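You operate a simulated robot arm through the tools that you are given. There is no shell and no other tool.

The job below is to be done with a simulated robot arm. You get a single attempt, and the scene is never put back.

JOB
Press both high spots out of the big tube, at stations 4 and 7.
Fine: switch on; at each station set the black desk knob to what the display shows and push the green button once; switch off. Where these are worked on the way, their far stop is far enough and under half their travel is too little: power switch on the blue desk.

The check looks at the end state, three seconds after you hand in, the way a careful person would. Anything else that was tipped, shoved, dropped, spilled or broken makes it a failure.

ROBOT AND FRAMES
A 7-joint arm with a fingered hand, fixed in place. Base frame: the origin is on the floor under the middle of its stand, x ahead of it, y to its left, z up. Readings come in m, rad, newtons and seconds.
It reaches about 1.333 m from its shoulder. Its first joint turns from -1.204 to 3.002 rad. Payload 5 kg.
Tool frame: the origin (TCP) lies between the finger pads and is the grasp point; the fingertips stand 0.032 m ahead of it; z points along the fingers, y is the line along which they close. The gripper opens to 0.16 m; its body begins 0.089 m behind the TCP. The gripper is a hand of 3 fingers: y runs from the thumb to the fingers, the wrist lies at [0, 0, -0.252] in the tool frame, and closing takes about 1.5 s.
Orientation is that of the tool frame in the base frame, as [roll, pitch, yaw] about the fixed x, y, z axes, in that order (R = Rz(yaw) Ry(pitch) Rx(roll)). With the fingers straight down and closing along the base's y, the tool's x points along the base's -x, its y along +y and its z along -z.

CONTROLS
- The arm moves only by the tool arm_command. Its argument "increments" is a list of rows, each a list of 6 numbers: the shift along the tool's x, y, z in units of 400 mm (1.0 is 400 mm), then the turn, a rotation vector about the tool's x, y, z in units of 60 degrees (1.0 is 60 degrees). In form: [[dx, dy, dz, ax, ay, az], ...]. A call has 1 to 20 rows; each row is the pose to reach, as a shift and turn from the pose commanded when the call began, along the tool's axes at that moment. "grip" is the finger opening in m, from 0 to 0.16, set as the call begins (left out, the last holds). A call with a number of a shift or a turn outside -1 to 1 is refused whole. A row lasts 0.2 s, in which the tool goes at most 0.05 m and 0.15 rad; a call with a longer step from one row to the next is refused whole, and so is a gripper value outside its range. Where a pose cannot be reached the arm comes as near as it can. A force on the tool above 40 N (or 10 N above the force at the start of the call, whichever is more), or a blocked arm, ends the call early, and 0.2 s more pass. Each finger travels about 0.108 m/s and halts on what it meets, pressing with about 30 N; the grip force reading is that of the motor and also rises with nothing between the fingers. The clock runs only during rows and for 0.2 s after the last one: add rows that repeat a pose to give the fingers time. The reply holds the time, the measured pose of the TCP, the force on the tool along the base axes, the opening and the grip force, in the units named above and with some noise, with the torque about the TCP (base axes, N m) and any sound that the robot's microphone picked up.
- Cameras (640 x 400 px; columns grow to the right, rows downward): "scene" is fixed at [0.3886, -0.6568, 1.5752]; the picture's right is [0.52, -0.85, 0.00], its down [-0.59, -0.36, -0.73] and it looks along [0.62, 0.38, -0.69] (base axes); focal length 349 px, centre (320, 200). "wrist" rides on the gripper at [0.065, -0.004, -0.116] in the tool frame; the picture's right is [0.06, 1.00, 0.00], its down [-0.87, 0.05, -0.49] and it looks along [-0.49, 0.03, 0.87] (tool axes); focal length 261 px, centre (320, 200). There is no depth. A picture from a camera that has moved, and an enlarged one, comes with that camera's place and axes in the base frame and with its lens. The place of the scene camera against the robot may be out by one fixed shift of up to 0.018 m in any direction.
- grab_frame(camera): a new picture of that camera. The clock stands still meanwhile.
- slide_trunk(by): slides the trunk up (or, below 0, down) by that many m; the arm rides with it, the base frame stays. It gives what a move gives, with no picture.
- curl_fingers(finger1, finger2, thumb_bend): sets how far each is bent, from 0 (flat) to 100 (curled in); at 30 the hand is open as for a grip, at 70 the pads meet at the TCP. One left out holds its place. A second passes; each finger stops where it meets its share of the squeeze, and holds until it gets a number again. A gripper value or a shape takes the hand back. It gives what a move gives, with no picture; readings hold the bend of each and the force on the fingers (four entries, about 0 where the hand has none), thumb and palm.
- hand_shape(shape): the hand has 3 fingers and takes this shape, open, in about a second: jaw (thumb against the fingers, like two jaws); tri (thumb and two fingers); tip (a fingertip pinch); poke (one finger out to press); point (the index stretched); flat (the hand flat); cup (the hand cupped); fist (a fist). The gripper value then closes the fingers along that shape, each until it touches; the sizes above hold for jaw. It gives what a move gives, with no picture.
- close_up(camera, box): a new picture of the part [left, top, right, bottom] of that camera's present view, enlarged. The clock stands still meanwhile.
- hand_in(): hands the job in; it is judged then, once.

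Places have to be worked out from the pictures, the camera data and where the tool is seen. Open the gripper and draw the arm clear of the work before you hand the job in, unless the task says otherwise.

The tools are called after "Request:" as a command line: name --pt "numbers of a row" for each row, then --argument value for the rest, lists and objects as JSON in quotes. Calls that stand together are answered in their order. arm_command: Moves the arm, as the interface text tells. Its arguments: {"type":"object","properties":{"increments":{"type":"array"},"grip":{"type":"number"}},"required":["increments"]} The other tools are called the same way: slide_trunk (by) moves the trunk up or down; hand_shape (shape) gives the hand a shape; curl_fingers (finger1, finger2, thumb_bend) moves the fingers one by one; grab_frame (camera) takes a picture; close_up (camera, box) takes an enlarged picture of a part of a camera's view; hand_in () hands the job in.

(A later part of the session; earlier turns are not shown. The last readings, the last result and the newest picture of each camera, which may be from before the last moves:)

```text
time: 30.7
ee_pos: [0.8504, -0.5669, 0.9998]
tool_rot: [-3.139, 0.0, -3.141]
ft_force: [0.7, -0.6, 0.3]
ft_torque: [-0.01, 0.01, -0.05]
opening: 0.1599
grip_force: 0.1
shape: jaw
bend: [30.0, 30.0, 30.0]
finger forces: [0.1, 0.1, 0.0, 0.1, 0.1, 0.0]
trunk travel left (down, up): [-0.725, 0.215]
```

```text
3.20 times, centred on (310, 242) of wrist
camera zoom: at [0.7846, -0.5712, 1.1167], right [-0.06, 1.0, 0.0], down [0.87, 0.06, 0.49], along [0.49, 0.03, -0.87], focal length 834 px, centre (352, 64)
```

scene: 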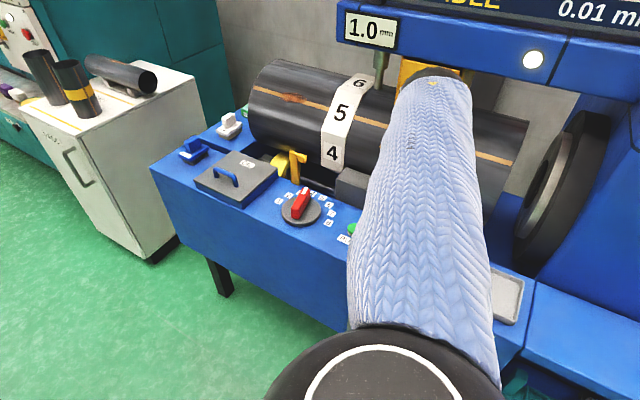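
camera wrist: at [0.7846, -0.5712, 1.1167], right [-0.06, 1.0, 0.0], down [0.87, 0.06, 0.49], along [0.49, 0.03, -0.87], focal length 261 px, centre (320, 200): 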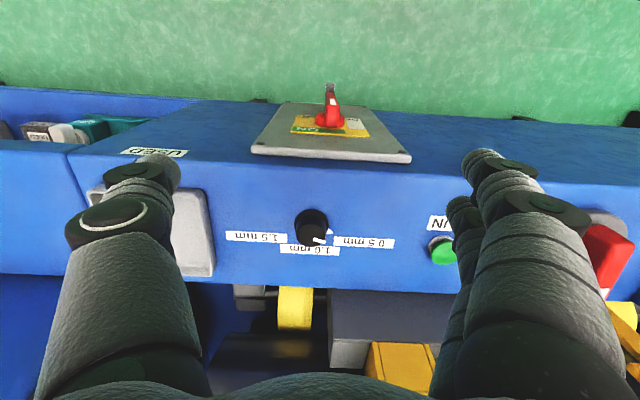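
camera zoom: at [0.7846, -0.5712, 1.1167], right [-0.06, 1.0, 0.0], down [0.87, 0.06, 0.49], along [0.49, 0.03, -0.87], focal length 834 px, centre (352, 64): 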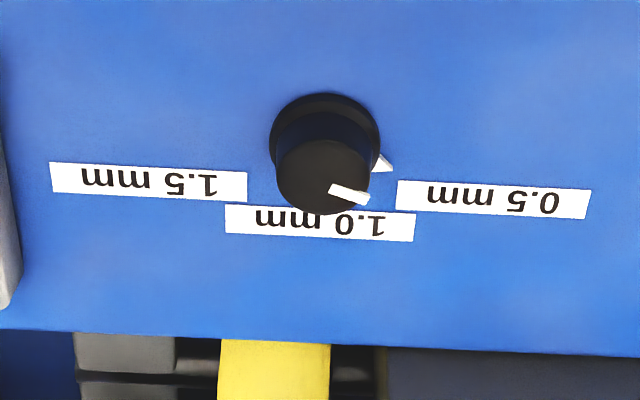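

The knob's pointer is about 75° left of forward (0.5 mm); 1.0 mm is straight ahead. Knob centre about (0.98,-0.570), mid-height z≈0.842. I try the "tri" shape for a knob grip and look at it.

Request:
hand_shape --shape "tri"

Request:
grab_frame --camera "wrist"

```text
time: 31.6
ee_pos: [0.8483, -0.5667, 1.0022]
tool_rot: [-3.138, -0.001, -3.14]
ft_force: [-0.7, 0.2, 0.9]
ft_torque: [0.03, 0.02, -0.01]
opening: 0.1599
grip_force: 0.0
shape: tri
bend: [30.0, 30.0, 30.0]
finger forces: [0.0, 0.0, 0.1, 0.0, 0.0, 0.0]
trunk travel left (down, up): [-0.725, 0.215]
```

```text
taken
camera wrist: at [0.7837, -0.5709, 1.1174], right [-0.06, 1.0, 0.0], down [0.87, 0.06, 0.49], along [0.49, 0.03, -0.87], focal length 261 px, centre (320, 200)
```

wrist: 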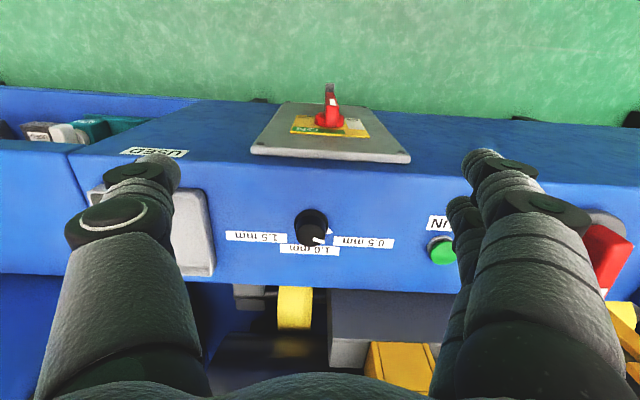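

"tri" looks like the jaw here, so I stay with it. I move above the knob with the opening at 0.10 m, yawed 30° counter-clockwise so there is room to turn clockwise, stopping about 6 cm above it to check alignment.

Request:
arm_command --pt "-0.0542 -0.0013 0.0292 0 0 -0.0833" --pt "-0.1083 -0.0025 0.0583 0 0 -0.1667" --pt "-0.1625 -0.0038 0.0875 0 0 -0.25" --pt "-0.2167 -0.005 0.1167 0 0 -0.3333" --pt "-0.2708 -0.0063 0.1458 0 0 -0.4167" --pt "-0.325 -0.0075 0.175 0 0 -0.5" --grip 0.1

Request:
grab_frame --camera "wrist"

Request:
grab_frame --camera "scene"

```text
time: 33.0
ee_pos: [0.9822, -0.5704, 0.9303]
tool_rot: [-3.14, -0.002, -2.615]
ft_force: [0.7, 0.9, -0.8]
ft_torque: [-0.02, 0.04, 0.01]
opening: 0.1004
grip_force: 0.1
shape: tri
bend: [70.0, 70.0, 68.0]
finger forces: [0.1, 0.0, 0.0, 0.0, 0.0, 0.1]
trunk travel left (down, up): [-0.725, 0.215]
```

```text
taken
camera wrist: at [0.9271, -0.6065, 1.047], right [-0.55, 0.83, 0.0], down [0.72, 0.48, 0.49], along [0.41, 0.27, -0.87], focal length 261 px, centre (320, 200)
```

wrist: 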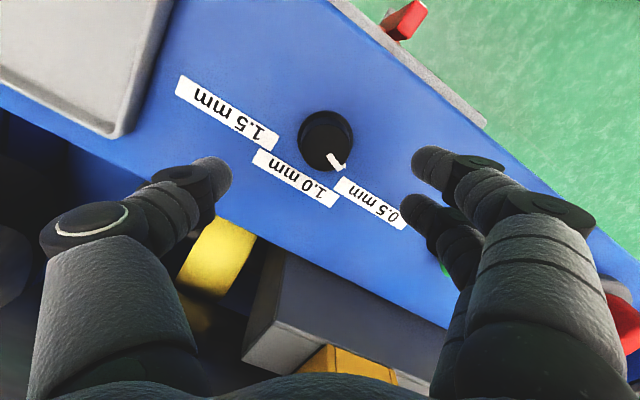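

```text
taken
```

scene: 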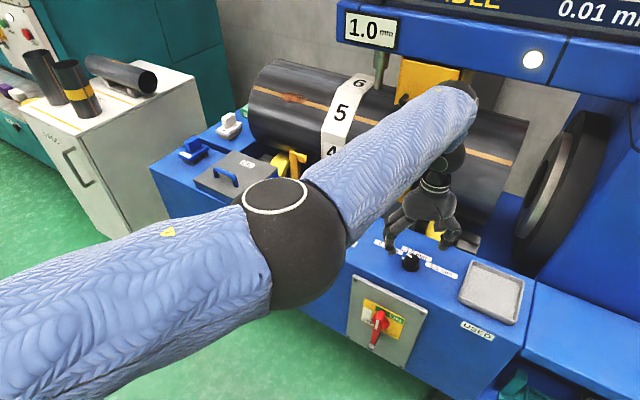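

The hand is straight above the knob, fingers either side. I enlarge to check centering.

Request:
close_up --camera "wrist" --box '[160, 80, 480, 280]'

Request:
close_up --camera "scene" --box '[340, 130, 520, 290]'

```text
2.00 times, centred on (320, 180) of wrist
camera zoom: at [0.9271, -0.6065, 1.047], right [-0.55, 0.83, 0.0], down [0.72, 0.48, 0.49], along [0.41, 0.27, -0.87], focal length 521 px, centre (320, 240)
```

zoom: 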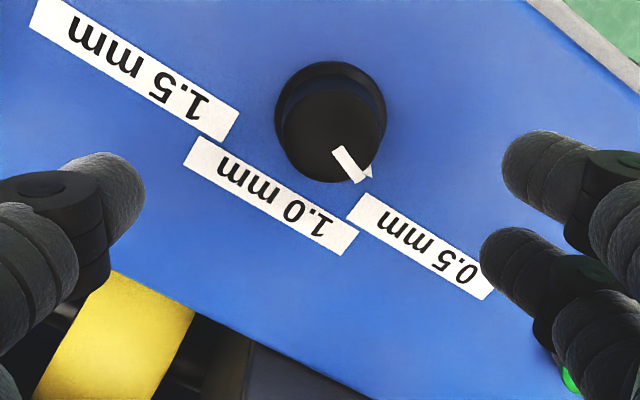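

```text
2.50 times, centred on (430, 210) of scene
camera zoom: at [0.3886, -0.6568, 1.5752], right [0.52, -0.85, 0.0], down [-0.59, -0.36, -0.73], along [0.62, 0.38, -0.69], focal length 872 px, centre (45, 175)
```

zoom: 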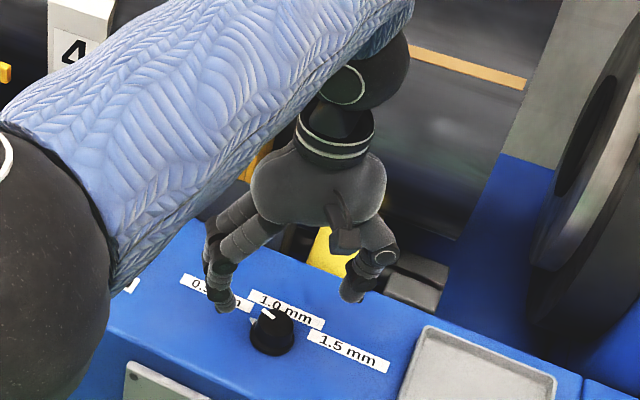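

The knob axis is about 4-5 mm off the tool axis (tool +x, +y) with its top near z 0.857. I correct and descend so that the tips come to about z 0.843, then close on the knob.

Request:
arm_command --pt "0.01 0.0125 0.035 0 0 0" --pt "0.01 0.0125 0.07 0 0 0" --pt "0.01 0.0125 0.105 0 0 0" --pt "0.01 0.0125 0.1375 0 0 0"

Request:
grab_frame --camera "wrist"

Request:
close_up --camera "scene" --box '[360, 200, 480, 290]'

```text
time: 34.0
ee_pos: [0.9745, -0.5665, 0.8751]
tool_rot: [-3.14, 0.0, -2.616]
ft_force: [-0.4, -0.1, 0.4]
ft_torque: [0.0, 0.03, -0.01]
opening: 0.1005
grip_force: 0.1
shape: tri
bend: [70.0, 70.0, 68.0]
finger forces: [0.1, 0.0, 0.1, 0.1, 0.1, 0.0]
trunk travel left (down, up): [-0.725, 0.215]
```

```text
taken
camera wrist: at [0.9201, -0.6036, 0.9925], right [-0.55, 0.83, 0.0], down [0.72, 0.48, 0.49], along [0.41, 0.27, -0.87], focal length 261 px, centre (320, 200)
```

wrist: 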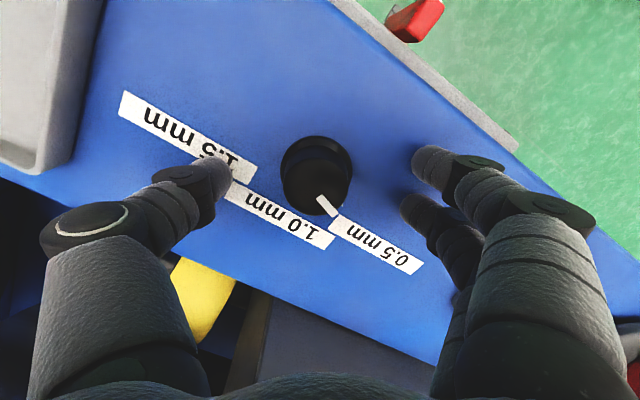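

```text
4.44 times, centred on (420, 245) of scene
camera zoom: at [0.3886, -0.6568, 1.5752], right [0.52, -0.85, 0.0], down [-0.59, -0.36, -0.73], along [0.62, 0.38, -0.69], focal length 1550 px, centre (-124, 0)
```

zoom: 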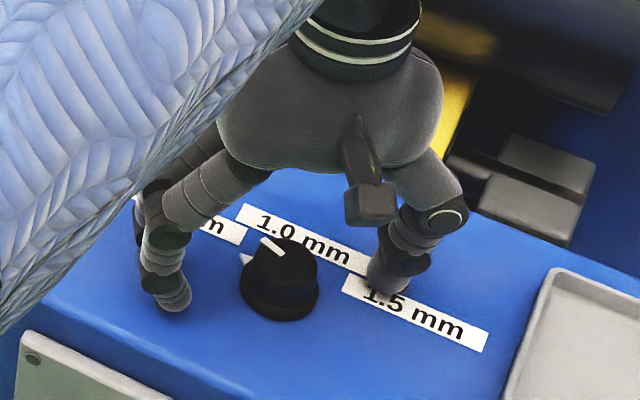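

Knob is well centred between thumb and fingers. I close the fingers on it.

Request:
arm_command --pt "0 0 0 0 0 0" --pt "0 0 0 0 0 0" --pt "0 0 0 0 0 0" --pt "0 0 0 0 0 0" --pt "0 0 0 0 0 0" --grip 0.0

Request:
grab_frame --camera "wrist"

Request:
close_up --camera "scene" --box '[360, 200, 480, 290]'

```text
time: 35.2
ee_pos: [0.9742, -0.5674, 0.8763]
tool_rot: [3.141, 0.0, -2.614]
ft_force: [-0.1, -0.8, -0.6]
ft_torque: [0.26, 0.03, -0.01]
opening: 0.028
grip_force: 29.8
shape: tri
bend: [72.0, 73.0, 70.0]
finger forces: [12.1, 15.4, 0.1, 0.1, 26.5, 0.1]
trunk travel left (down, up): [-0.725, 0.215]
```

```text
taken
camera wrist: at [0.9197, -0.6038, 0.9929], right [-0.55, 0.83, 0.0], down [0.72, 0.48, 0.49], along [0.41, 0.27, -0.87], focal length 261 px, centre (320, 200)
```

wrist: 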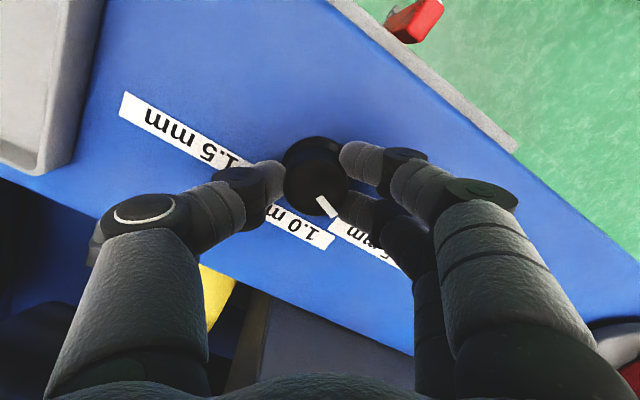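

```text
4.44 times, centred on (420, 245) of scene
camera zoom: at [0.3886, -0.6568, 1.5752], right [0.52, -0.85, 0.0], down [-0.59, -0.36, -0.73], along [0.62, 0.38, -0.69], focal length 1550 px, centre (-124, 0)
```

zoom: 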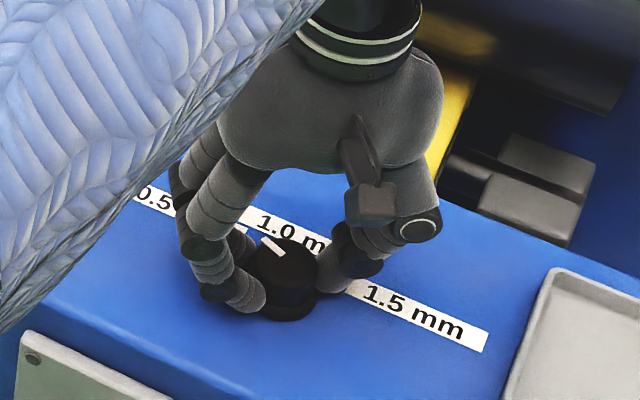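

Firm three-point grip on the knob. I turn it clockwise (about +tool z) by 40° first and check that it follows.

Request:
arm_command --pt "0 0 0 0 0 0.0833" --pt "0 0 0 0 0 0.1667" --pt "0 0 0 0 0 0.25" --pt "0 0 0 0 0 0.3333" --pt "0 0 0 0 0 0.4167" --pt "0 0 0 0 0 0.5" --pt "0 0 0 0 0 0.5833" --pt "0 0 0 0 0 0.6667"

Request:
grab_frame --camera "wrist"

Request:
close_up --camera "scene" --box '[360, 200, 480, 290]'

```text
time: 37.0
ee_pos: [0.9754, -0.5673, 0.8763]
tool_rot: [-3.141, 0.002, 2.967]
ft_force: [18.7, -5.6, 1.3]
ft_torque: [-0.06, -0.43, 0.08]
opening: 0.0276
grip_force: 29.9
shape: tri
bend: [72.0, 72.0, 70.0]
finger forces: [10.6, 15.4, 0.1, 0.1, 28.5, 0.0]
trunk travel left (down, up): [-0.725, 0.215]
```

```text
taken
camera wrist: at [0.9099, -0.5604, 0.9925], right [0.11, 0.99, 0.0], down [0.86, -0.1, 0.49], along [0.49, -0.06, -0.87], focal length 261 px, centre (320, 200)
```

wrist: 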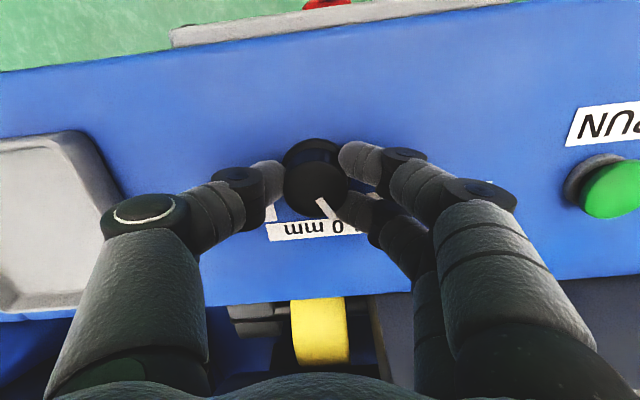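

```text
4.44 times, centred on (420, 245) of scene
camera zoom: at [0.3886, -0.6568, 1.5752], right [0.52, -0.85, 0.0], down [-0.59, -0.36, -0.73], along [0.62, 0.38, -0.69], focal length 1550 px, centre (-124, 0)
```

zoom: 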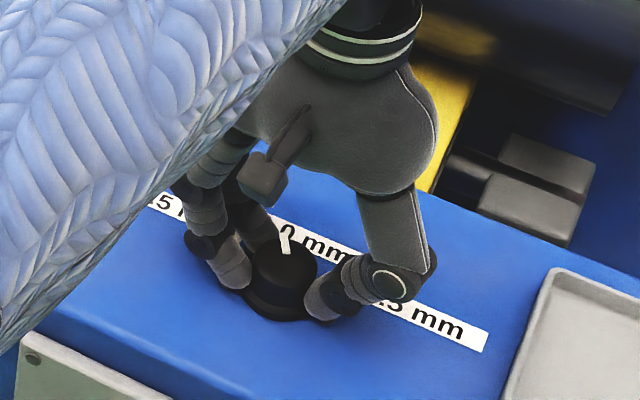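

The knob follows the hand; a side force of 19 N in +x shows the axis lies about 2-3 mm ahead of the TCP, so I shift slightly and turn a further 34°.

Request:
arm_command --pt "-0.008 -0.001 0 0 0 0.0" --pt "-0.008 -0.001 0 0 0 0.08" --pt "-0.008 -0.001 0 0 0 0.16" --pt "-0.008 -0.001 0 0 0 0.24" --pt "-0.008 -0.001 0 0 0 0.32" --pt "-0.008 -0.001 0 0 0 0.4" --pt "-0.008 -0.001 0 0 0 0.48" --pt "-0.008 -0.001 0 0 0 0.567"

Request:
close_up --camera "wrist" --box '[220, 110, 420, 260]'

Request:
close_up --camera "scene" --box '[360, 200, 480, 290]'

```text
time: 38.8
ee_pos: [0.9774, -0.5692, 0.8766]
tool_rot: [-3.141, 0.003, 2.374]
ft_force: [-7.5, 3.3, -6.2]
ft_torque: [0.15, 0.09, 0.04]
opening: 0.0272
grip_force: 29.8
shape: tri
bend: [72.0, 72.0, 70.0]
finger forces: [14.0, 13.2, 0.0, 0.1, 28.6, 0.0]
trunk travel left (down, up): [-0.725, 0.215]
```

```text
2.67 times, centred on (320, 185) of wrist
camera zoom: at [0.9269, -0.5265, 0.9928], right [0.65, 0.76, 0.0], down [0.66, -0.56, 0.49], along [0.37, -0.32, -0.87], focal length 695 px, centre (320, 240)
```

zoom: 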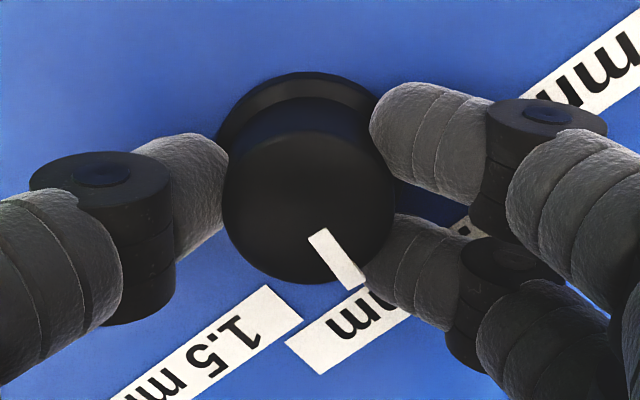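

```text
4.44 times, centred on (420, 245) of scene
camera zoom: at [0.3886, -0.6568, 1.5752], right [0.52, -0.85, 0.0], down [-0.59, -0.36, -0.73], along [0.62, 0.38, -0.69], focal length 1550 px, centre (-124, 0)
```

zoom: 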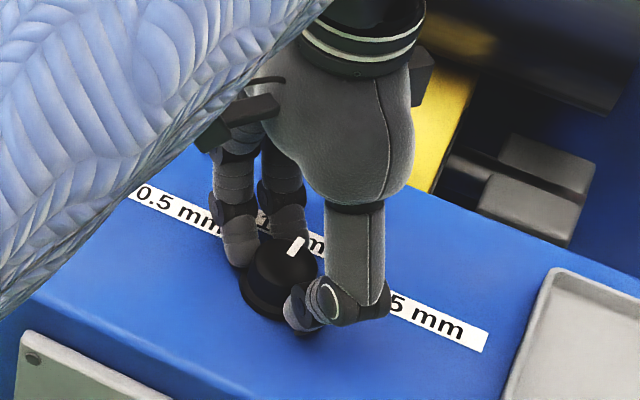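

The pointer mark now points straight ahead to within a few degrees (1.0 mm). I release to 0.08 m, lift by 6 cm and look.

Request:
arm_command --pt "0 0 0 0 0 0" --pt "0 0 0 0 0 0" --pt "0 0 0 0 0 0" --pt "0 0 -0.05 0 0 0" --pt "0 0 -0.1 0 0 0" --pt "0 0 -0.15 0 0 0" --pt "0 0 -0.2 0 0 0" --grip 0.08

Request:
close_up --camera "wrist" --box '[200, 60, 440, 240]'

Request:
grab_frame --camera "scene"

```text
time: 40.4
ee_pos: [0.9769, -0.5669, 0.956]
tool_rot: [-3.141, 0.002, 2.375]
ft_force: [0.4, -0.8, -0.2]
ft_torque: [-0.02, 0.0, 0.01]
opening: 0.0793
grip_force: 0.2
shape: tri
bend: [72.0, 72.0, 70.0]
finger forces: [0.1, 0.1, 0.0, 0.0, 0.0, 0.0]
trunk travel left (down, up): [-0.725, 0.215]
```

```text
2.22 times, centred on (320, 150) of wrist
camera zoom: at [0.927, -0.5244, 1.0728], right [0.65, 0.76, 0.0], down [0.66, -0.56, 0.49], along [0.38, -0.32, -0.87], focal length 579 px, centre (320, 311)
```

zoom: 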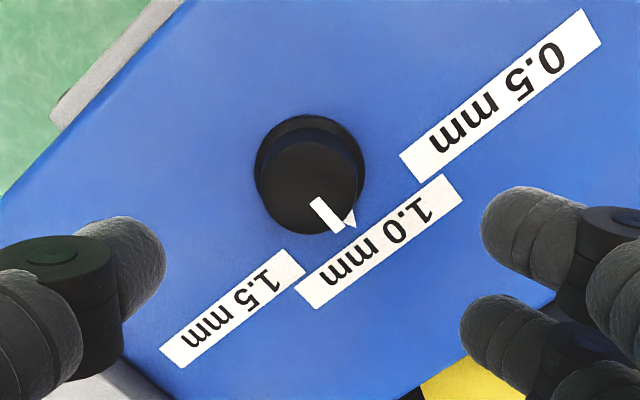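

```text
taken
```

scene: 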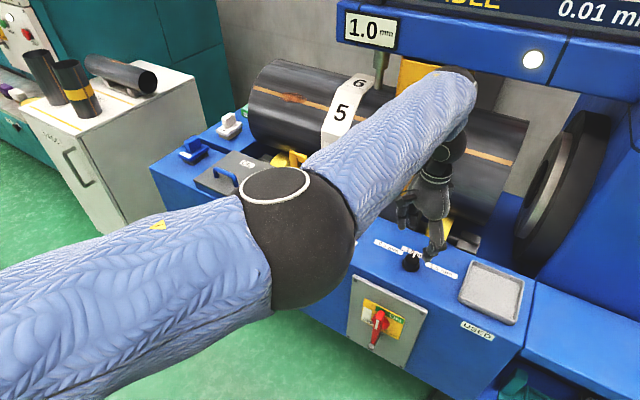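

Pointer now sits on the 1.0 mm label. The green button's top is at about (1.00,-0.394,0.848). I close the fingers and move above it, turning the hand back to zero yaw.

Request:
arm_command --pt "0 0 -0.035 0 0 0" --pt "0 0 -0.035 0 0 0" --pt "0.037 0.0502 -0.035 0 0 -0.1046" --pt "0.0739 0.1004 -0.035 0 0 -0.2091" --pt "0.1109 0.1506 -0.035 0 0 -0.3137" --pt "0.1478 0.2007 -0.035 0 0 -0.4183" --pt "0.1848 0.2509 -0.035 0 0 -0.5229" --pt "0.2217 0.3011 -0.035 0 0 -0.6274" --pt "0.2587 0.3513 -0.035 0 0 -0.732" --grip 0.0

Request:
grab_frame --camera "wrist"

Request:
grab_frame --camera "scene"

```text
time: 42.4
ee_pos: [0.9991, -0.3935, 0.9718]
tool_rot: [-3.139, 0.002, 3.141]
ft_force: [0.8, 0.3, -0.3]
ft_torque: [0.02, 0.02, 0.03]
opening: 0.0001
grip_force: 30.1
shape: tri
bend: [65.0, 65.0, 67.0]
finger forces: [0.1, 0.0, 0.0, 0.1, 0.0, 0.0]
trunk travel left (down, up): [-0.725, 0.215]
```

```text
taken
camera wrist: at [0.9341, -0.3985, 1.0883], right [-0.06, 1.0, 0.0], down [0.87, 0.06, 0.49], along [0.49, 0.03, -0.87], focal length 261 px, centre (320, 200)
```

wrist: 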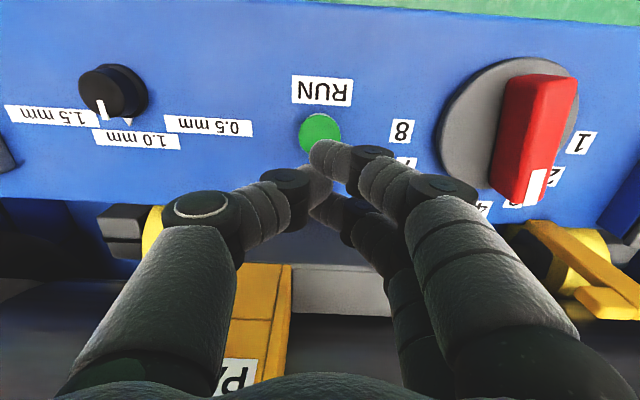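

```text
taken
```

scene: 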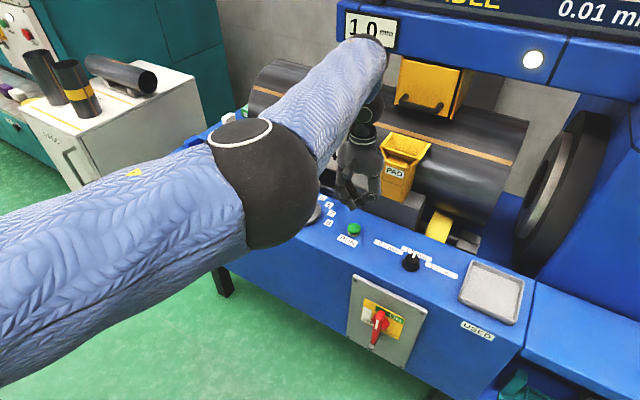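

The button is exactly below the fingertips (contact expected near TCP z≈0.88). I descend to 0.89, then creep down in 3 mm steps to press it.

Request:
arm_command --pt "0 0 0.05 0 0 0" --pt "0 0 0.1 0 0 0" --pt "0 0 0.15 0 0 0" --pt "0 0 0.2 0 0 0" --pt "0 0 0.2075 0 0 0" --pt "0 0 0.215 0 0 0" --pt "0 0 0.2225 0 0 0" --pt "0 0 0.23 0 0 0"

Request:
close_up --camera "scene" --box '[310, 170, 430, 260]'

Request:
grab_frame --camera "wrist"

```text
time: 44.2
ee_pos: [1.0005, -0.3947, 0.883]
tool_rot: [-3.141, 0.005, 3.142]
ft_force: [9.4, -1.9, 33.0]
ft_torque: [-0.06, -0.31, 0.05]
opening: 0.0
grip_force: 30.1
shape: tri
bend: [66.0, 66.0, 68.0]
finger forces: [0.1, 0.0, 0.0, 0.0, 50.3, 0.0]
trunk travel left (down, up): [-0.725, 0.215]
heard: click
```

```text
4.44 times, centred on (370, 215) of scene
camera zoom: at [0.3886, -0.6568, 1.5752], right [0.52, -0.85, 0.0], down [-0.59, -0.36, -0.73], along [0.62, 0.38, -0.69], focal length 1550 px, centre (98, 133)
```

zoom: 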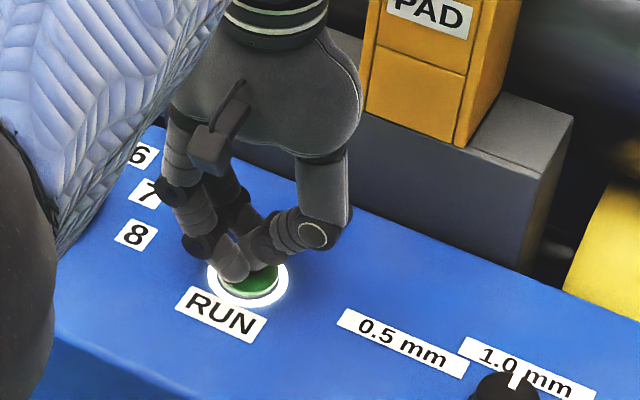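

```text
taken
camera wrist: at [0.9337, -0.3983, 0.999], right [-0.06, 1.0, 0.0], down [0.87, 0.05, 0.5], along [0.5, 0.03, -0.87], focal length 261 px, centre (320, 200)
```

wrist: 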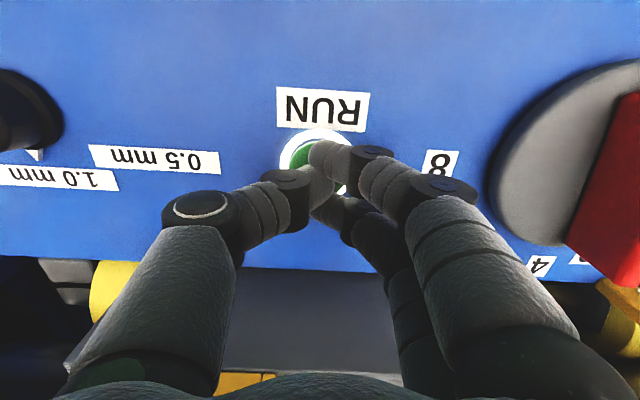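

Click heard and the RUN ring lit: button pressed. I lift straight up and watch the machine.

Request:
arm_command --pt "0 0 -0.03 0 0 0" --pt "0 0 -0.1 0 0 0" --pt "0 0 -0.2 0 0 0" --pt "0 0 -0.25 0 0 0"

Request:
grab_frame --camera "scene"

Request:
grab_frame --camera "wrist"

Request:
close_up --camera "scene" --box '[320, 0, 640, 130]'

```text
time: 45.2
ee_pos: [1.0002, -0.3945, 0.9783]
tool_rot: [-3.138, -0.001, 3.14]
ft_force: [-0.3, 0.4, -0.9]
ft_torque: [0.02, -0.04, 0.0]
opening: 0.0
grip_force: 30.0
shape: tri
bend: [66.0, 66.0, 68.0]
finger forces: [0.0, 0.1, 0.1, 0.0, 0.0, 0.1]
trunk travel left (down, up): [-0.725, 0.215]
```

```text
taken
```

scene: 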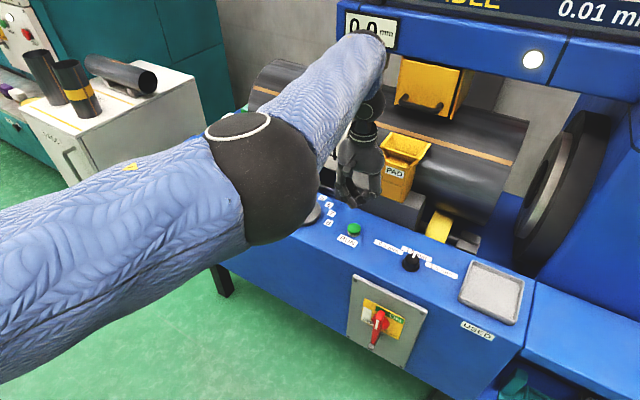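

```text
taken
camera wrist: at [0.9339, -0.399, 1.0955], right [-0.06, 1.0, 0.0], down [0.87, 0.06, 0.49], along [0.49, 0.03, -0.87], focal length 261 px, centre (320, 200)
```

wrist: 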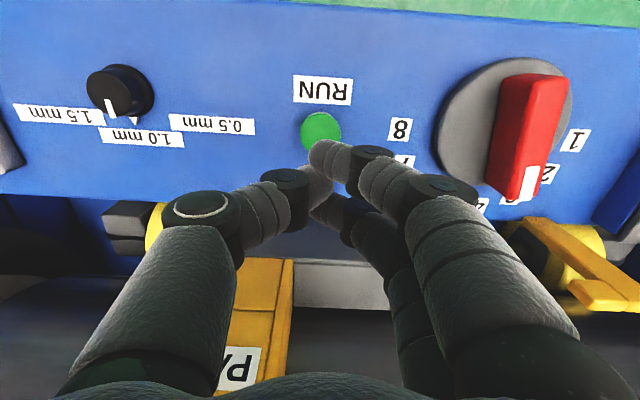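

```text
2.00 times, centred on (480, 65) of scene
camera zoom: at [0.3886, -0.6568, 1.5752], right [0.52, -0.85, 0.0], down [-0.59, -0.36, -0.73], along [0.62, 0.38, -0.69], focal length 698 px, centre (0, 470)
```

zoom: 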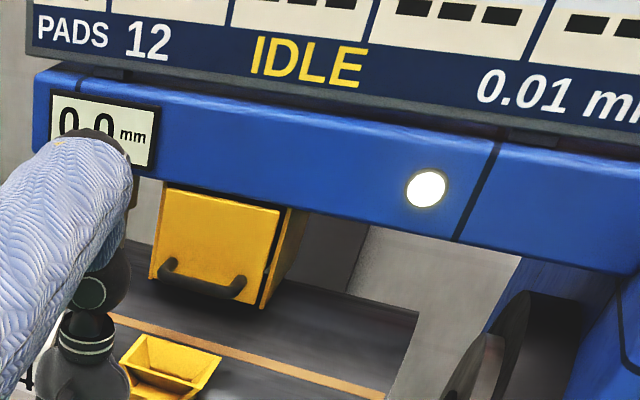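

The gauge now shows 0.0 mm: station 4 is done. Next the station dial; I move up and left to view it from above with the hand open.

Request:
arm_command --pt "0.04 0.06 -0.05 0 0 0" --pt "0.08 0.13 -0.105 0 0 0" --pt "0.12 0.2 -0.105 0 0 0" --pt "0.16 0.27 -0.105 0 0 0" --pt "0.21 0.34 -0.105 0 0 0" --pt "0.25 0.404 -0.105 0 0 0"

Request:
hand_shape --shape "jaw"

Request:
grab_frame --camera "wrist"

Request:
grab_frame --camera "scene"

```text
time: 46.6
ee_pos: [0.8984, -0.2332, 1.0203]
tool_rot: [-3.14, 0.002, -3.141]
ft_force: [-0.4, 0.3, 0.0]
ft_torque: [0.0, 0.0, 0.01]
opening: 0.0003
grip_force: 30.0
shape: tri
bend: [66.0, 66.0, 68.0]
finger forces: [0.0, 0.1, 0.1, 0.0, 0.1, 0.0]
trunk travel left (down, up): [-0.725, 0.215]
```

```text
time: 47.5
ee_pos: [0.8996, -0.2338, 1.0203]
tool_rot: [-3.14, 0.0, -3.141]
ft_force: [0.3, 0.4, 0.0]
ft_torque: [0.0, 0.0, -0.03]
opening: 0.1599
grip_force: 0.1
shape: jaw
bend: [30.0, 30.0, 30.0]
finger forces: [0.1, 0.0, 0.0, 0.0, 0.0, 0.0]
trunk travel left (down, up): [-0.725, 0.215]
```

```text
taken
camera wrist: at [0.8338, -0.2377, 1.1367], right [-0.06, 1.0, 0.0], down [0.87, 0.06, 0.49], along [0.49, 0.03, -0.87], focal length 261 px, centre (320, 200)
```

wrist: 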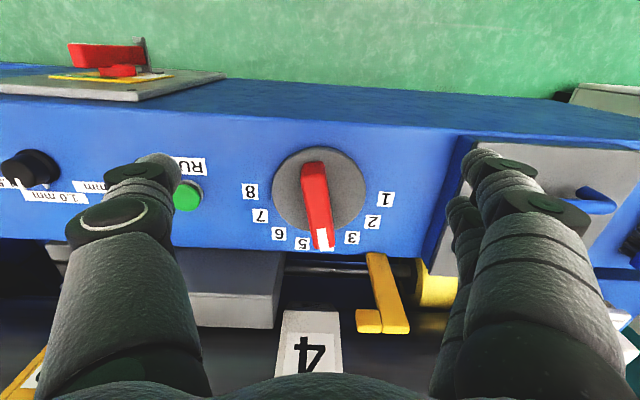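

```text
taken
```

scene: 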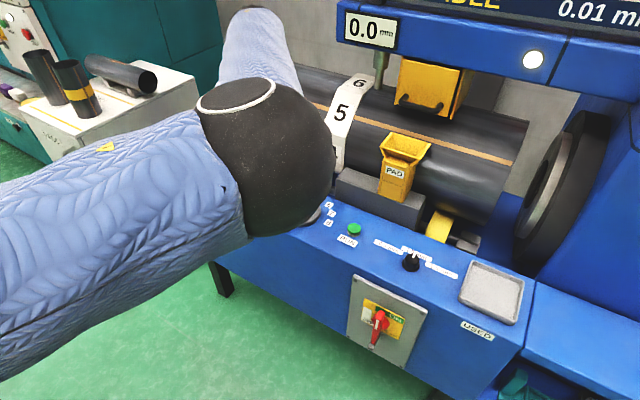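

Display reads 0.0 mm. I enlarge the dial.

Request:
close_up --camera "wrist" --box '[230, 130, 410, 260]'

Request:
close_up --camera "scene" --box '[370, 235, 460, 290]'

```text
3.08 times, centred on (320, 195) of wrist
camera zoom: at [0.8338, -0.2377, 1.1367], right [-0.06, 1.0, 0.0], down [0.87, 0.06, 0.49], along [0.49, 0.03, -0.87], focal length 802 px, centre (320, 215)
```

zoom: 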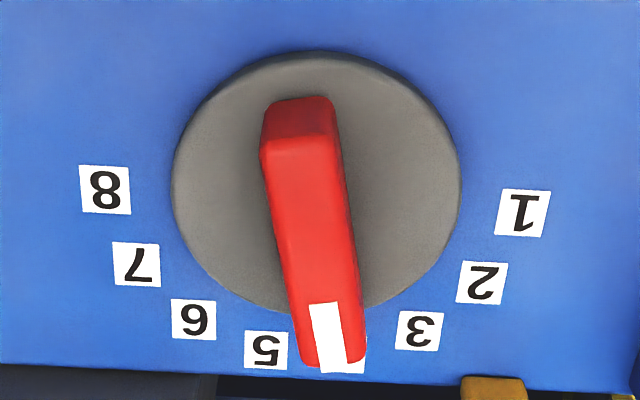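

```text
7.11 times, centred on (415, 262) of scene
camera zoom: at [0.3886, -0.6568, 1.5752], right [0.52, -0.85, 0.0], down [-0.59, -0.36, -0.73], along [0.62, 0.38, -0.69], focal length 2480 px, centre (-356, -244)
```

zoom: 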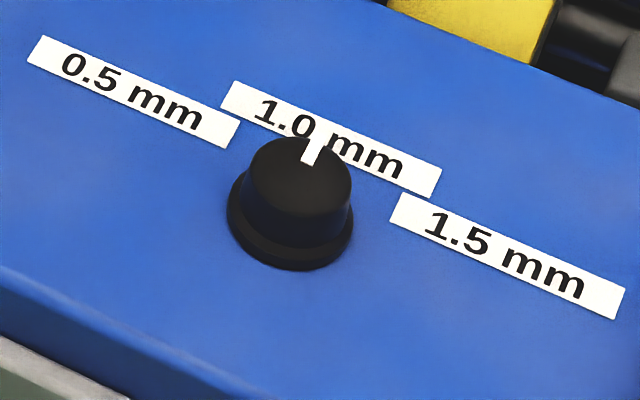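

Labels fit a circle of radius 0.09 m round (0.991,-0.230), 24.6° apart; the bar points at 4 (12.5° left of forward), its top at z≈0.895. I move over it with the jaw across the bar (yaw 12.5°), opening 0.10.

Request:
arm_command --pt "-0.0457 0.0021 0.03 0 0 -0.0417" --pt "-0.0914 0.0042 0.06 0 0 -0.0833" --pt "-0.1371 0.0063 0.09 0 0 -0.125" --pt "-0.1828 0.0084 0.12 0 0 -0.1667" --pt "-0.2285 0.0105 0.15 0 0 -0.2083" --grip 0.1

Request:
grab_frame --camera "wrist"

Request:
grab_frame --camera "scene"

```text
time: 48.7
ee_pos: [0.9922, -0.2292, 0.9593]
tool_rot: [-3.139, 0.0, -2.925]
ft_force: [-0.3, 0.6, -0.8]
ft_torque: [0.0, -0.01, -0.02]
opening: 0.1006
grip_force: 0.0
shape: jaw
bend: [70.0, 70.0, 68.0]
finger forces: [0.0, 0.0, 0.0, 0.0, 0.0, 0.0]
trunk travel left (down, up): [-0.725, 0.215]
```

```text
taken
camera wrist: at [0.929, -0.2478, 1.0758], right [-0.28, 0.96, 0.0], down [0.84, 0.24, 0.49], along [0.47, 0.13, -0.87], focal length 261 px, centre (320, 200)
```

wrist: 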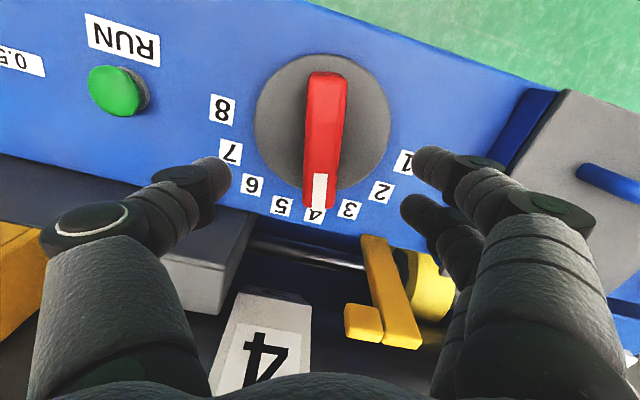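

```text
taken
```

scene: 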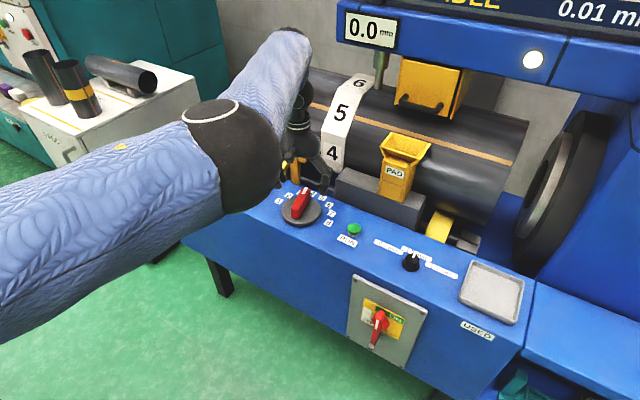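

The bar is aligned with the jaw. I zoom in to refine the centre along the bar before descending.

Request:
close_up --camera "wrist" --box '[200, 30, 440, 230]'

Request:
close_up --camera "scene" --box '[260, 140, 380, 250]'

```text
2.00 times, centred on (320, 130) of wrist
camera zoom: at [0.929, -0.2478, 1.0758], right [-0.28, 0.96, 0.0], down [0.84, 0.24, 0.49], along [0.47, 0.13, -0.87], focal length 521 px, centre (320, 340)
```

zoom: 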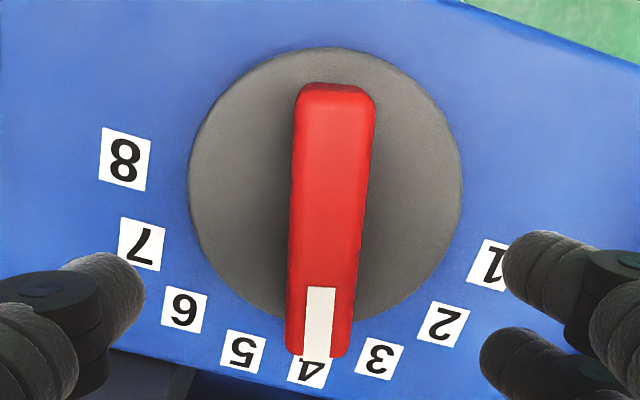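

```text
3.64 times, centred on (320, 195) of scene
camera zoom: at [0.3886, -0.6568, 1.5752], right [0.52, -0.85, 0.0], down [-0.59, -0.36, -0.73], along [0.62, 0.38, -0.69], focal length 1268 px, centre (320, 218)
```

zoom: 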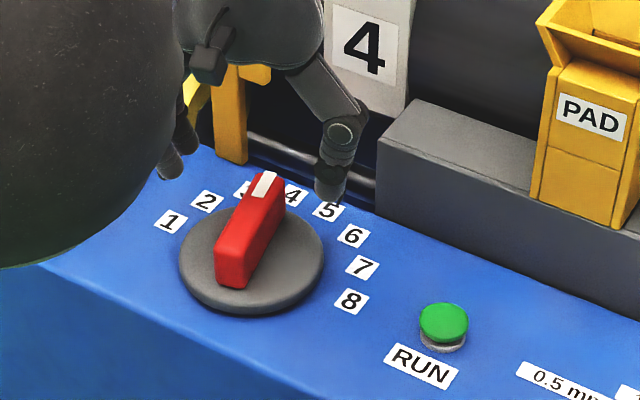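

Refined dial axis: about 7 mm nearer the robot along the bar, i.e. (0.986,-0.231); bar top at z≈0.90. I shift and descend so the tips sit just above the dial disc, then close.

Request:
arm_command --pt "0.0175 0.0 0.04 0 0 0" --pt "0.0175 0.0 0.08 0 0 0" --pt "0.0175 0.0 0.12 0 0 0" --pt "0.0175 0.0 0.1525 0 0 0"

Request:
grab_frame --camera "wrist"

Request:
close_up --camera "scene" --box '[260, 140, 380, 250]'

```text
time: 49.7
ee_pos: [0.9853, -0.2311, 0.8986]
tool_rot: [-3.139, 0.001, -2.923]
ft_force: [0.1, -0.1, 0.0]
ft_torque: [-0.02, 0.02, -0.03]
opening: 0.1004
grip_force: 0.1
shape: jaw
bend: [70.0, 70.0, 68.0]
finger forces: [0.0, 0.0, 0.1, 0.0, 0.0, 0.0]
trunk travel left (down, up): [-0.725, 0.215]
```

```text
taken
camera wrist: at [0.9219, -0.2492, 1.0149], right [-0.28, 0.96, 0.0], down [0.84, 0.24, 0.49], along [0.47, 0.13, -0.87], focal length 261 px, centre (320, 200)
```

wrist: 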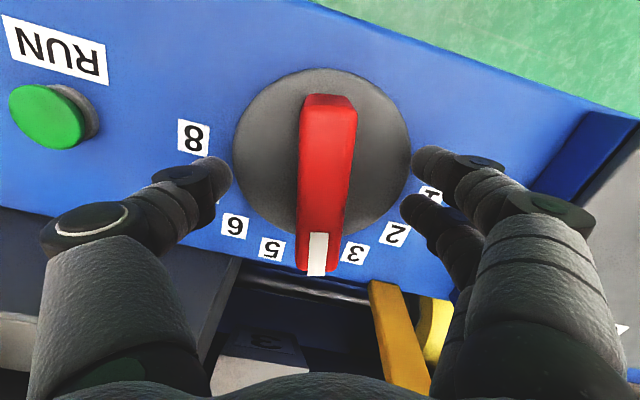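

```text
3.64 times, centred on (320, 195) of scene
camera zoom: at [0.3886, -0.6568, 1.5752], right [0.52, -0.85, 0.0], down [-0.59, -0.36, -0.73], along [0.62, 0.38, -0.69], focal length 1268 px, centre (320, 218)
```

zoom: 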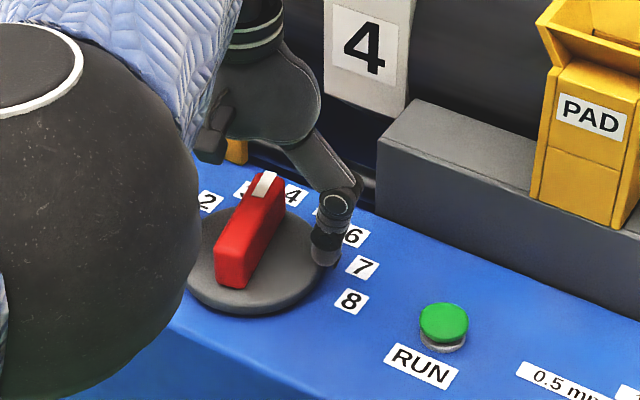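

Bar lies centrally between thumb and fingers. I close on it.

Request:
arm_command --pt "0 0 0 0 0 0" --pt "0 0 0 0 0 0" --pt "0 0 0 0 0 0" --pt "0 0 0 0 0 0" --pt "0 0 0 0 0 0" --grip 0.0

Request:
grab_frame --camera "wrist"

```text
time: 50.9
ee_pos: [0.9851, -0.2299, 0.8981]
tool_rot: [-3.14, -0.001, -2.923]
ft_force: [-0.5, 1.0, -4.4]
ft_torque: [0.03, 0.01, 0.01]
opening: 0.0207
grip_force: 30.1
shape: jaw
bend: [72.0, 72.0, 70.0]
finger forces: [13.5, 13.4, 0.1, 0.0, 26.3, 0.1]
trunk travel left (down, up): [-0.725, 0.215]
```

```text
taken
camera wrist: at [0.9218, -0.249, 1.015], right [-0.28, 0.96, 0.0], down [0.84, 0.24, 0.49], along [0.47, 0.13, -0.87], focal length 261 px, centre (320, 200)
```

wrist: 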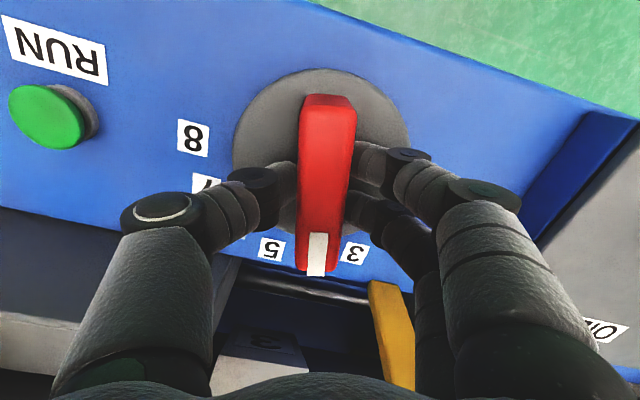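

Firm grip on the dial bar. I turn it clockwise 37° first, then check forces.

Request:
arm_command --pt "0 0 0 0 0 0.077" --pt "0 0 0 0 0 0.154" --pt "0 0 0 0 0 0.231" --pt "0 0 0 0 0 0.308" --pt "0 0 0 0 0 0.385" --pt "0 0 0 0 0 0.462" --pt "0 0 0 0 0 0.539" --pt "0 0 0 0 0 0.617"

Request:
grab_frame --camera "wrist"

Request:
grab_frame --camera "scene"

```text
time: 52.7
ee_pos: [0.9856, -0.231, 0.8989]
tool_rot: [-3.14, 0.0, 2.712]
ft_force: [-6.5, 5.9, -10.0]
ft_torque: [0.15, 0.14, -0.23]
opening: 0.02
grip_force: 29.7
shape: jaw
bend: [72.0, 72.0, 70.0]
finger forces: [15.9, 12.5, 0.0, 0.0, 26.6, 0.0]
trunk travel left (down, up): [-0.725, 0.215]
```

```text
taken
camera wrist: at [0.9235, -0.2075, 1.0152], right [0.36, 0.93, 0.0], down [0.81, -0.31, 0.49], along [0.46, -0.18, -0.87], focal length 261 px, centre (320, 200)
```

wrist: 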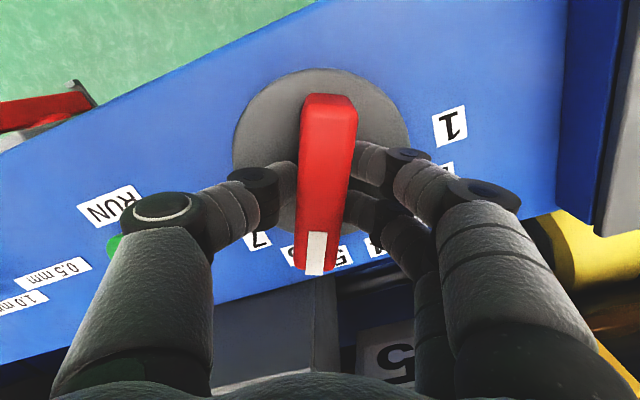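

```text
taken
```

scene: 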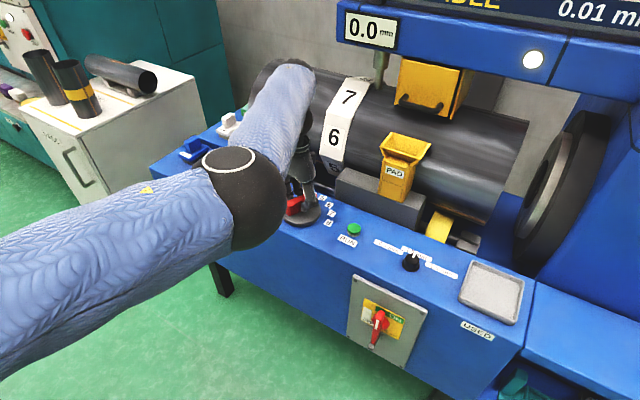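

The tube's collar turns with the dial (6 now near the front). I turn a further 37° to reach 7.

Request:
arm_command --pt "0 0 0 0 0 0.077" --pt "0 0 0 0 0 0.154" --pt "0 0 0 0 0 0.231" --pt "0 0 0 0 0 0.308" --pt "0 0 0 0 0 0.385" --pt "0 0 0 0 0 0.462" --pt "0 0 0 0 0 0.539" --pt "0 0 0 0 0 0.617"

Request:
grab_frame --camera "wrist"

Request:
grab_frame --camera "scene"

```text
time: 54.5
ee_pos: [0.9842, -0.2309, 0.8986]
tool_rot: [3.141, 0.001, 2.065]
ft_force: [-8.8, 6.4, -6.0]
ft_torque: [0.12, 0.21, -0.26]
opening: 0.0195
grip_force: 30.4
shape: jaw
bend: [72.0, 72.0, 70.0]
finger forces: [14.9, 12.0, 0.0, 0.0, 32.1, 0.0]
trunk travel left (down, up): [-0.725, 0.215]
```

```text
taken
camera wrist: at [0.9501, -0.175, 1.0152], right [0.85, 0.53, 0.0], down [0.46, -0.74, 0.49], along [0.26, -0.42, -0.87], focal length 261 px, centre (320, 200)
```

wrist: 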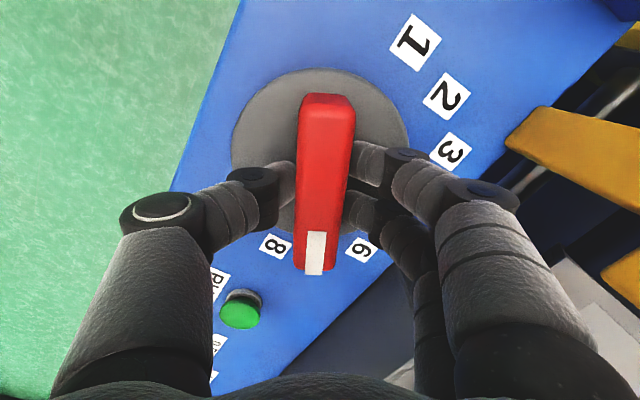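

```text
taken
```

scene: 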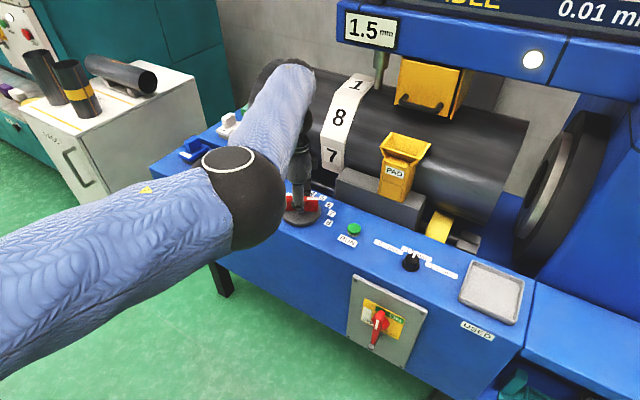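

Display now reads 1.5 mm with collar 7 at the front: the dial is at 7. I release, lift and verify the pointer.

Request:
arm_command --pt "0 0 0 0 0 0" --pt "0 0 0 0 0 0" --pt "0 0 0 0 0 0" --pt "0 0 -0.05 0 0 0" --pt "0 0 -0.1 0 0 0" --pt "0 0 -0.15 0 0 0" --pt "0 0 -0.2 0 0 0" --grip 0.08

Request:
close_up --camera "wrist" --box '[200, 30, 440, 230]'

Request:
close_up --camera "scene" --box '[260, 0, 500, 250]'

```text
time: 56.1
ee_pos: [0.9837, -0.2291, 0.9792]
tool_rot: [3.142, 0.003, 2.066]
ft_force: [-1.6, -0.5, 0.0]
ft_torque: [0.01, -0.01, -0.03]
opening: 0.0792
grip_force: 0.1
shape: jaw
bend: [72.0, 72.0, 70.0]
finger forces: [0.0, 0.1, 0.1, 0.0, 0.0, 0.0]
trunk travel left (down, up): [-0.725, 0.215]
```

```text
2.00 times, centred on (320, 130) of wrist
camera zoom: at [0.9491, -0.1742, 1.0961], right [0.85, 0.53, 0.0], down [0.46, -0.74, 0.49], along [0.26, -0.42, -0.87], focal length 521 px, centre (320, 340)
```

zoom: 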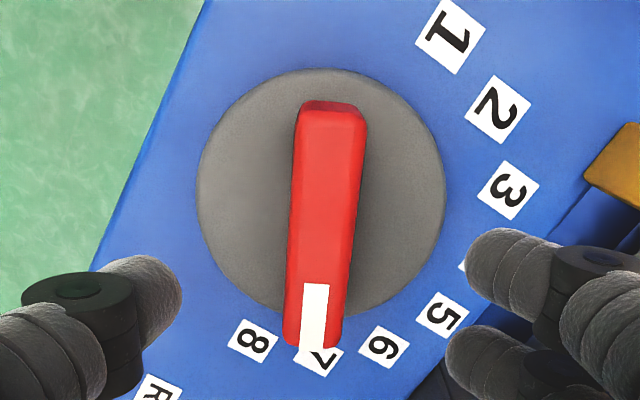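

```text
1.60 times, centred on (380, 125) of scene
camera zoom: at [0.3886, -0.6568, 1.5752], right [0.52, -0.85, 0.0], down [-0.59, -0.36, -0.73], along [0.62, 0.38, -0.69], focal length 558 px, centre (224, 320)
```

zoom: 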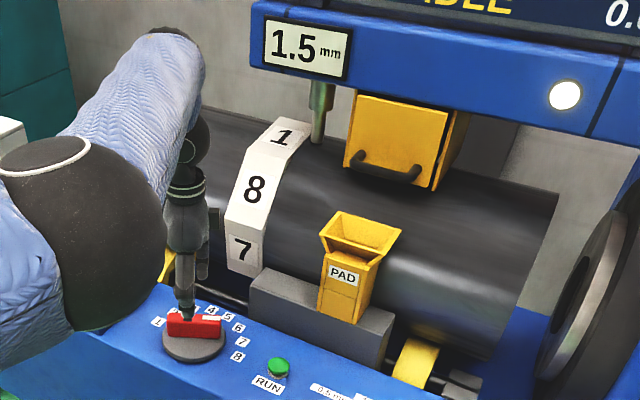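

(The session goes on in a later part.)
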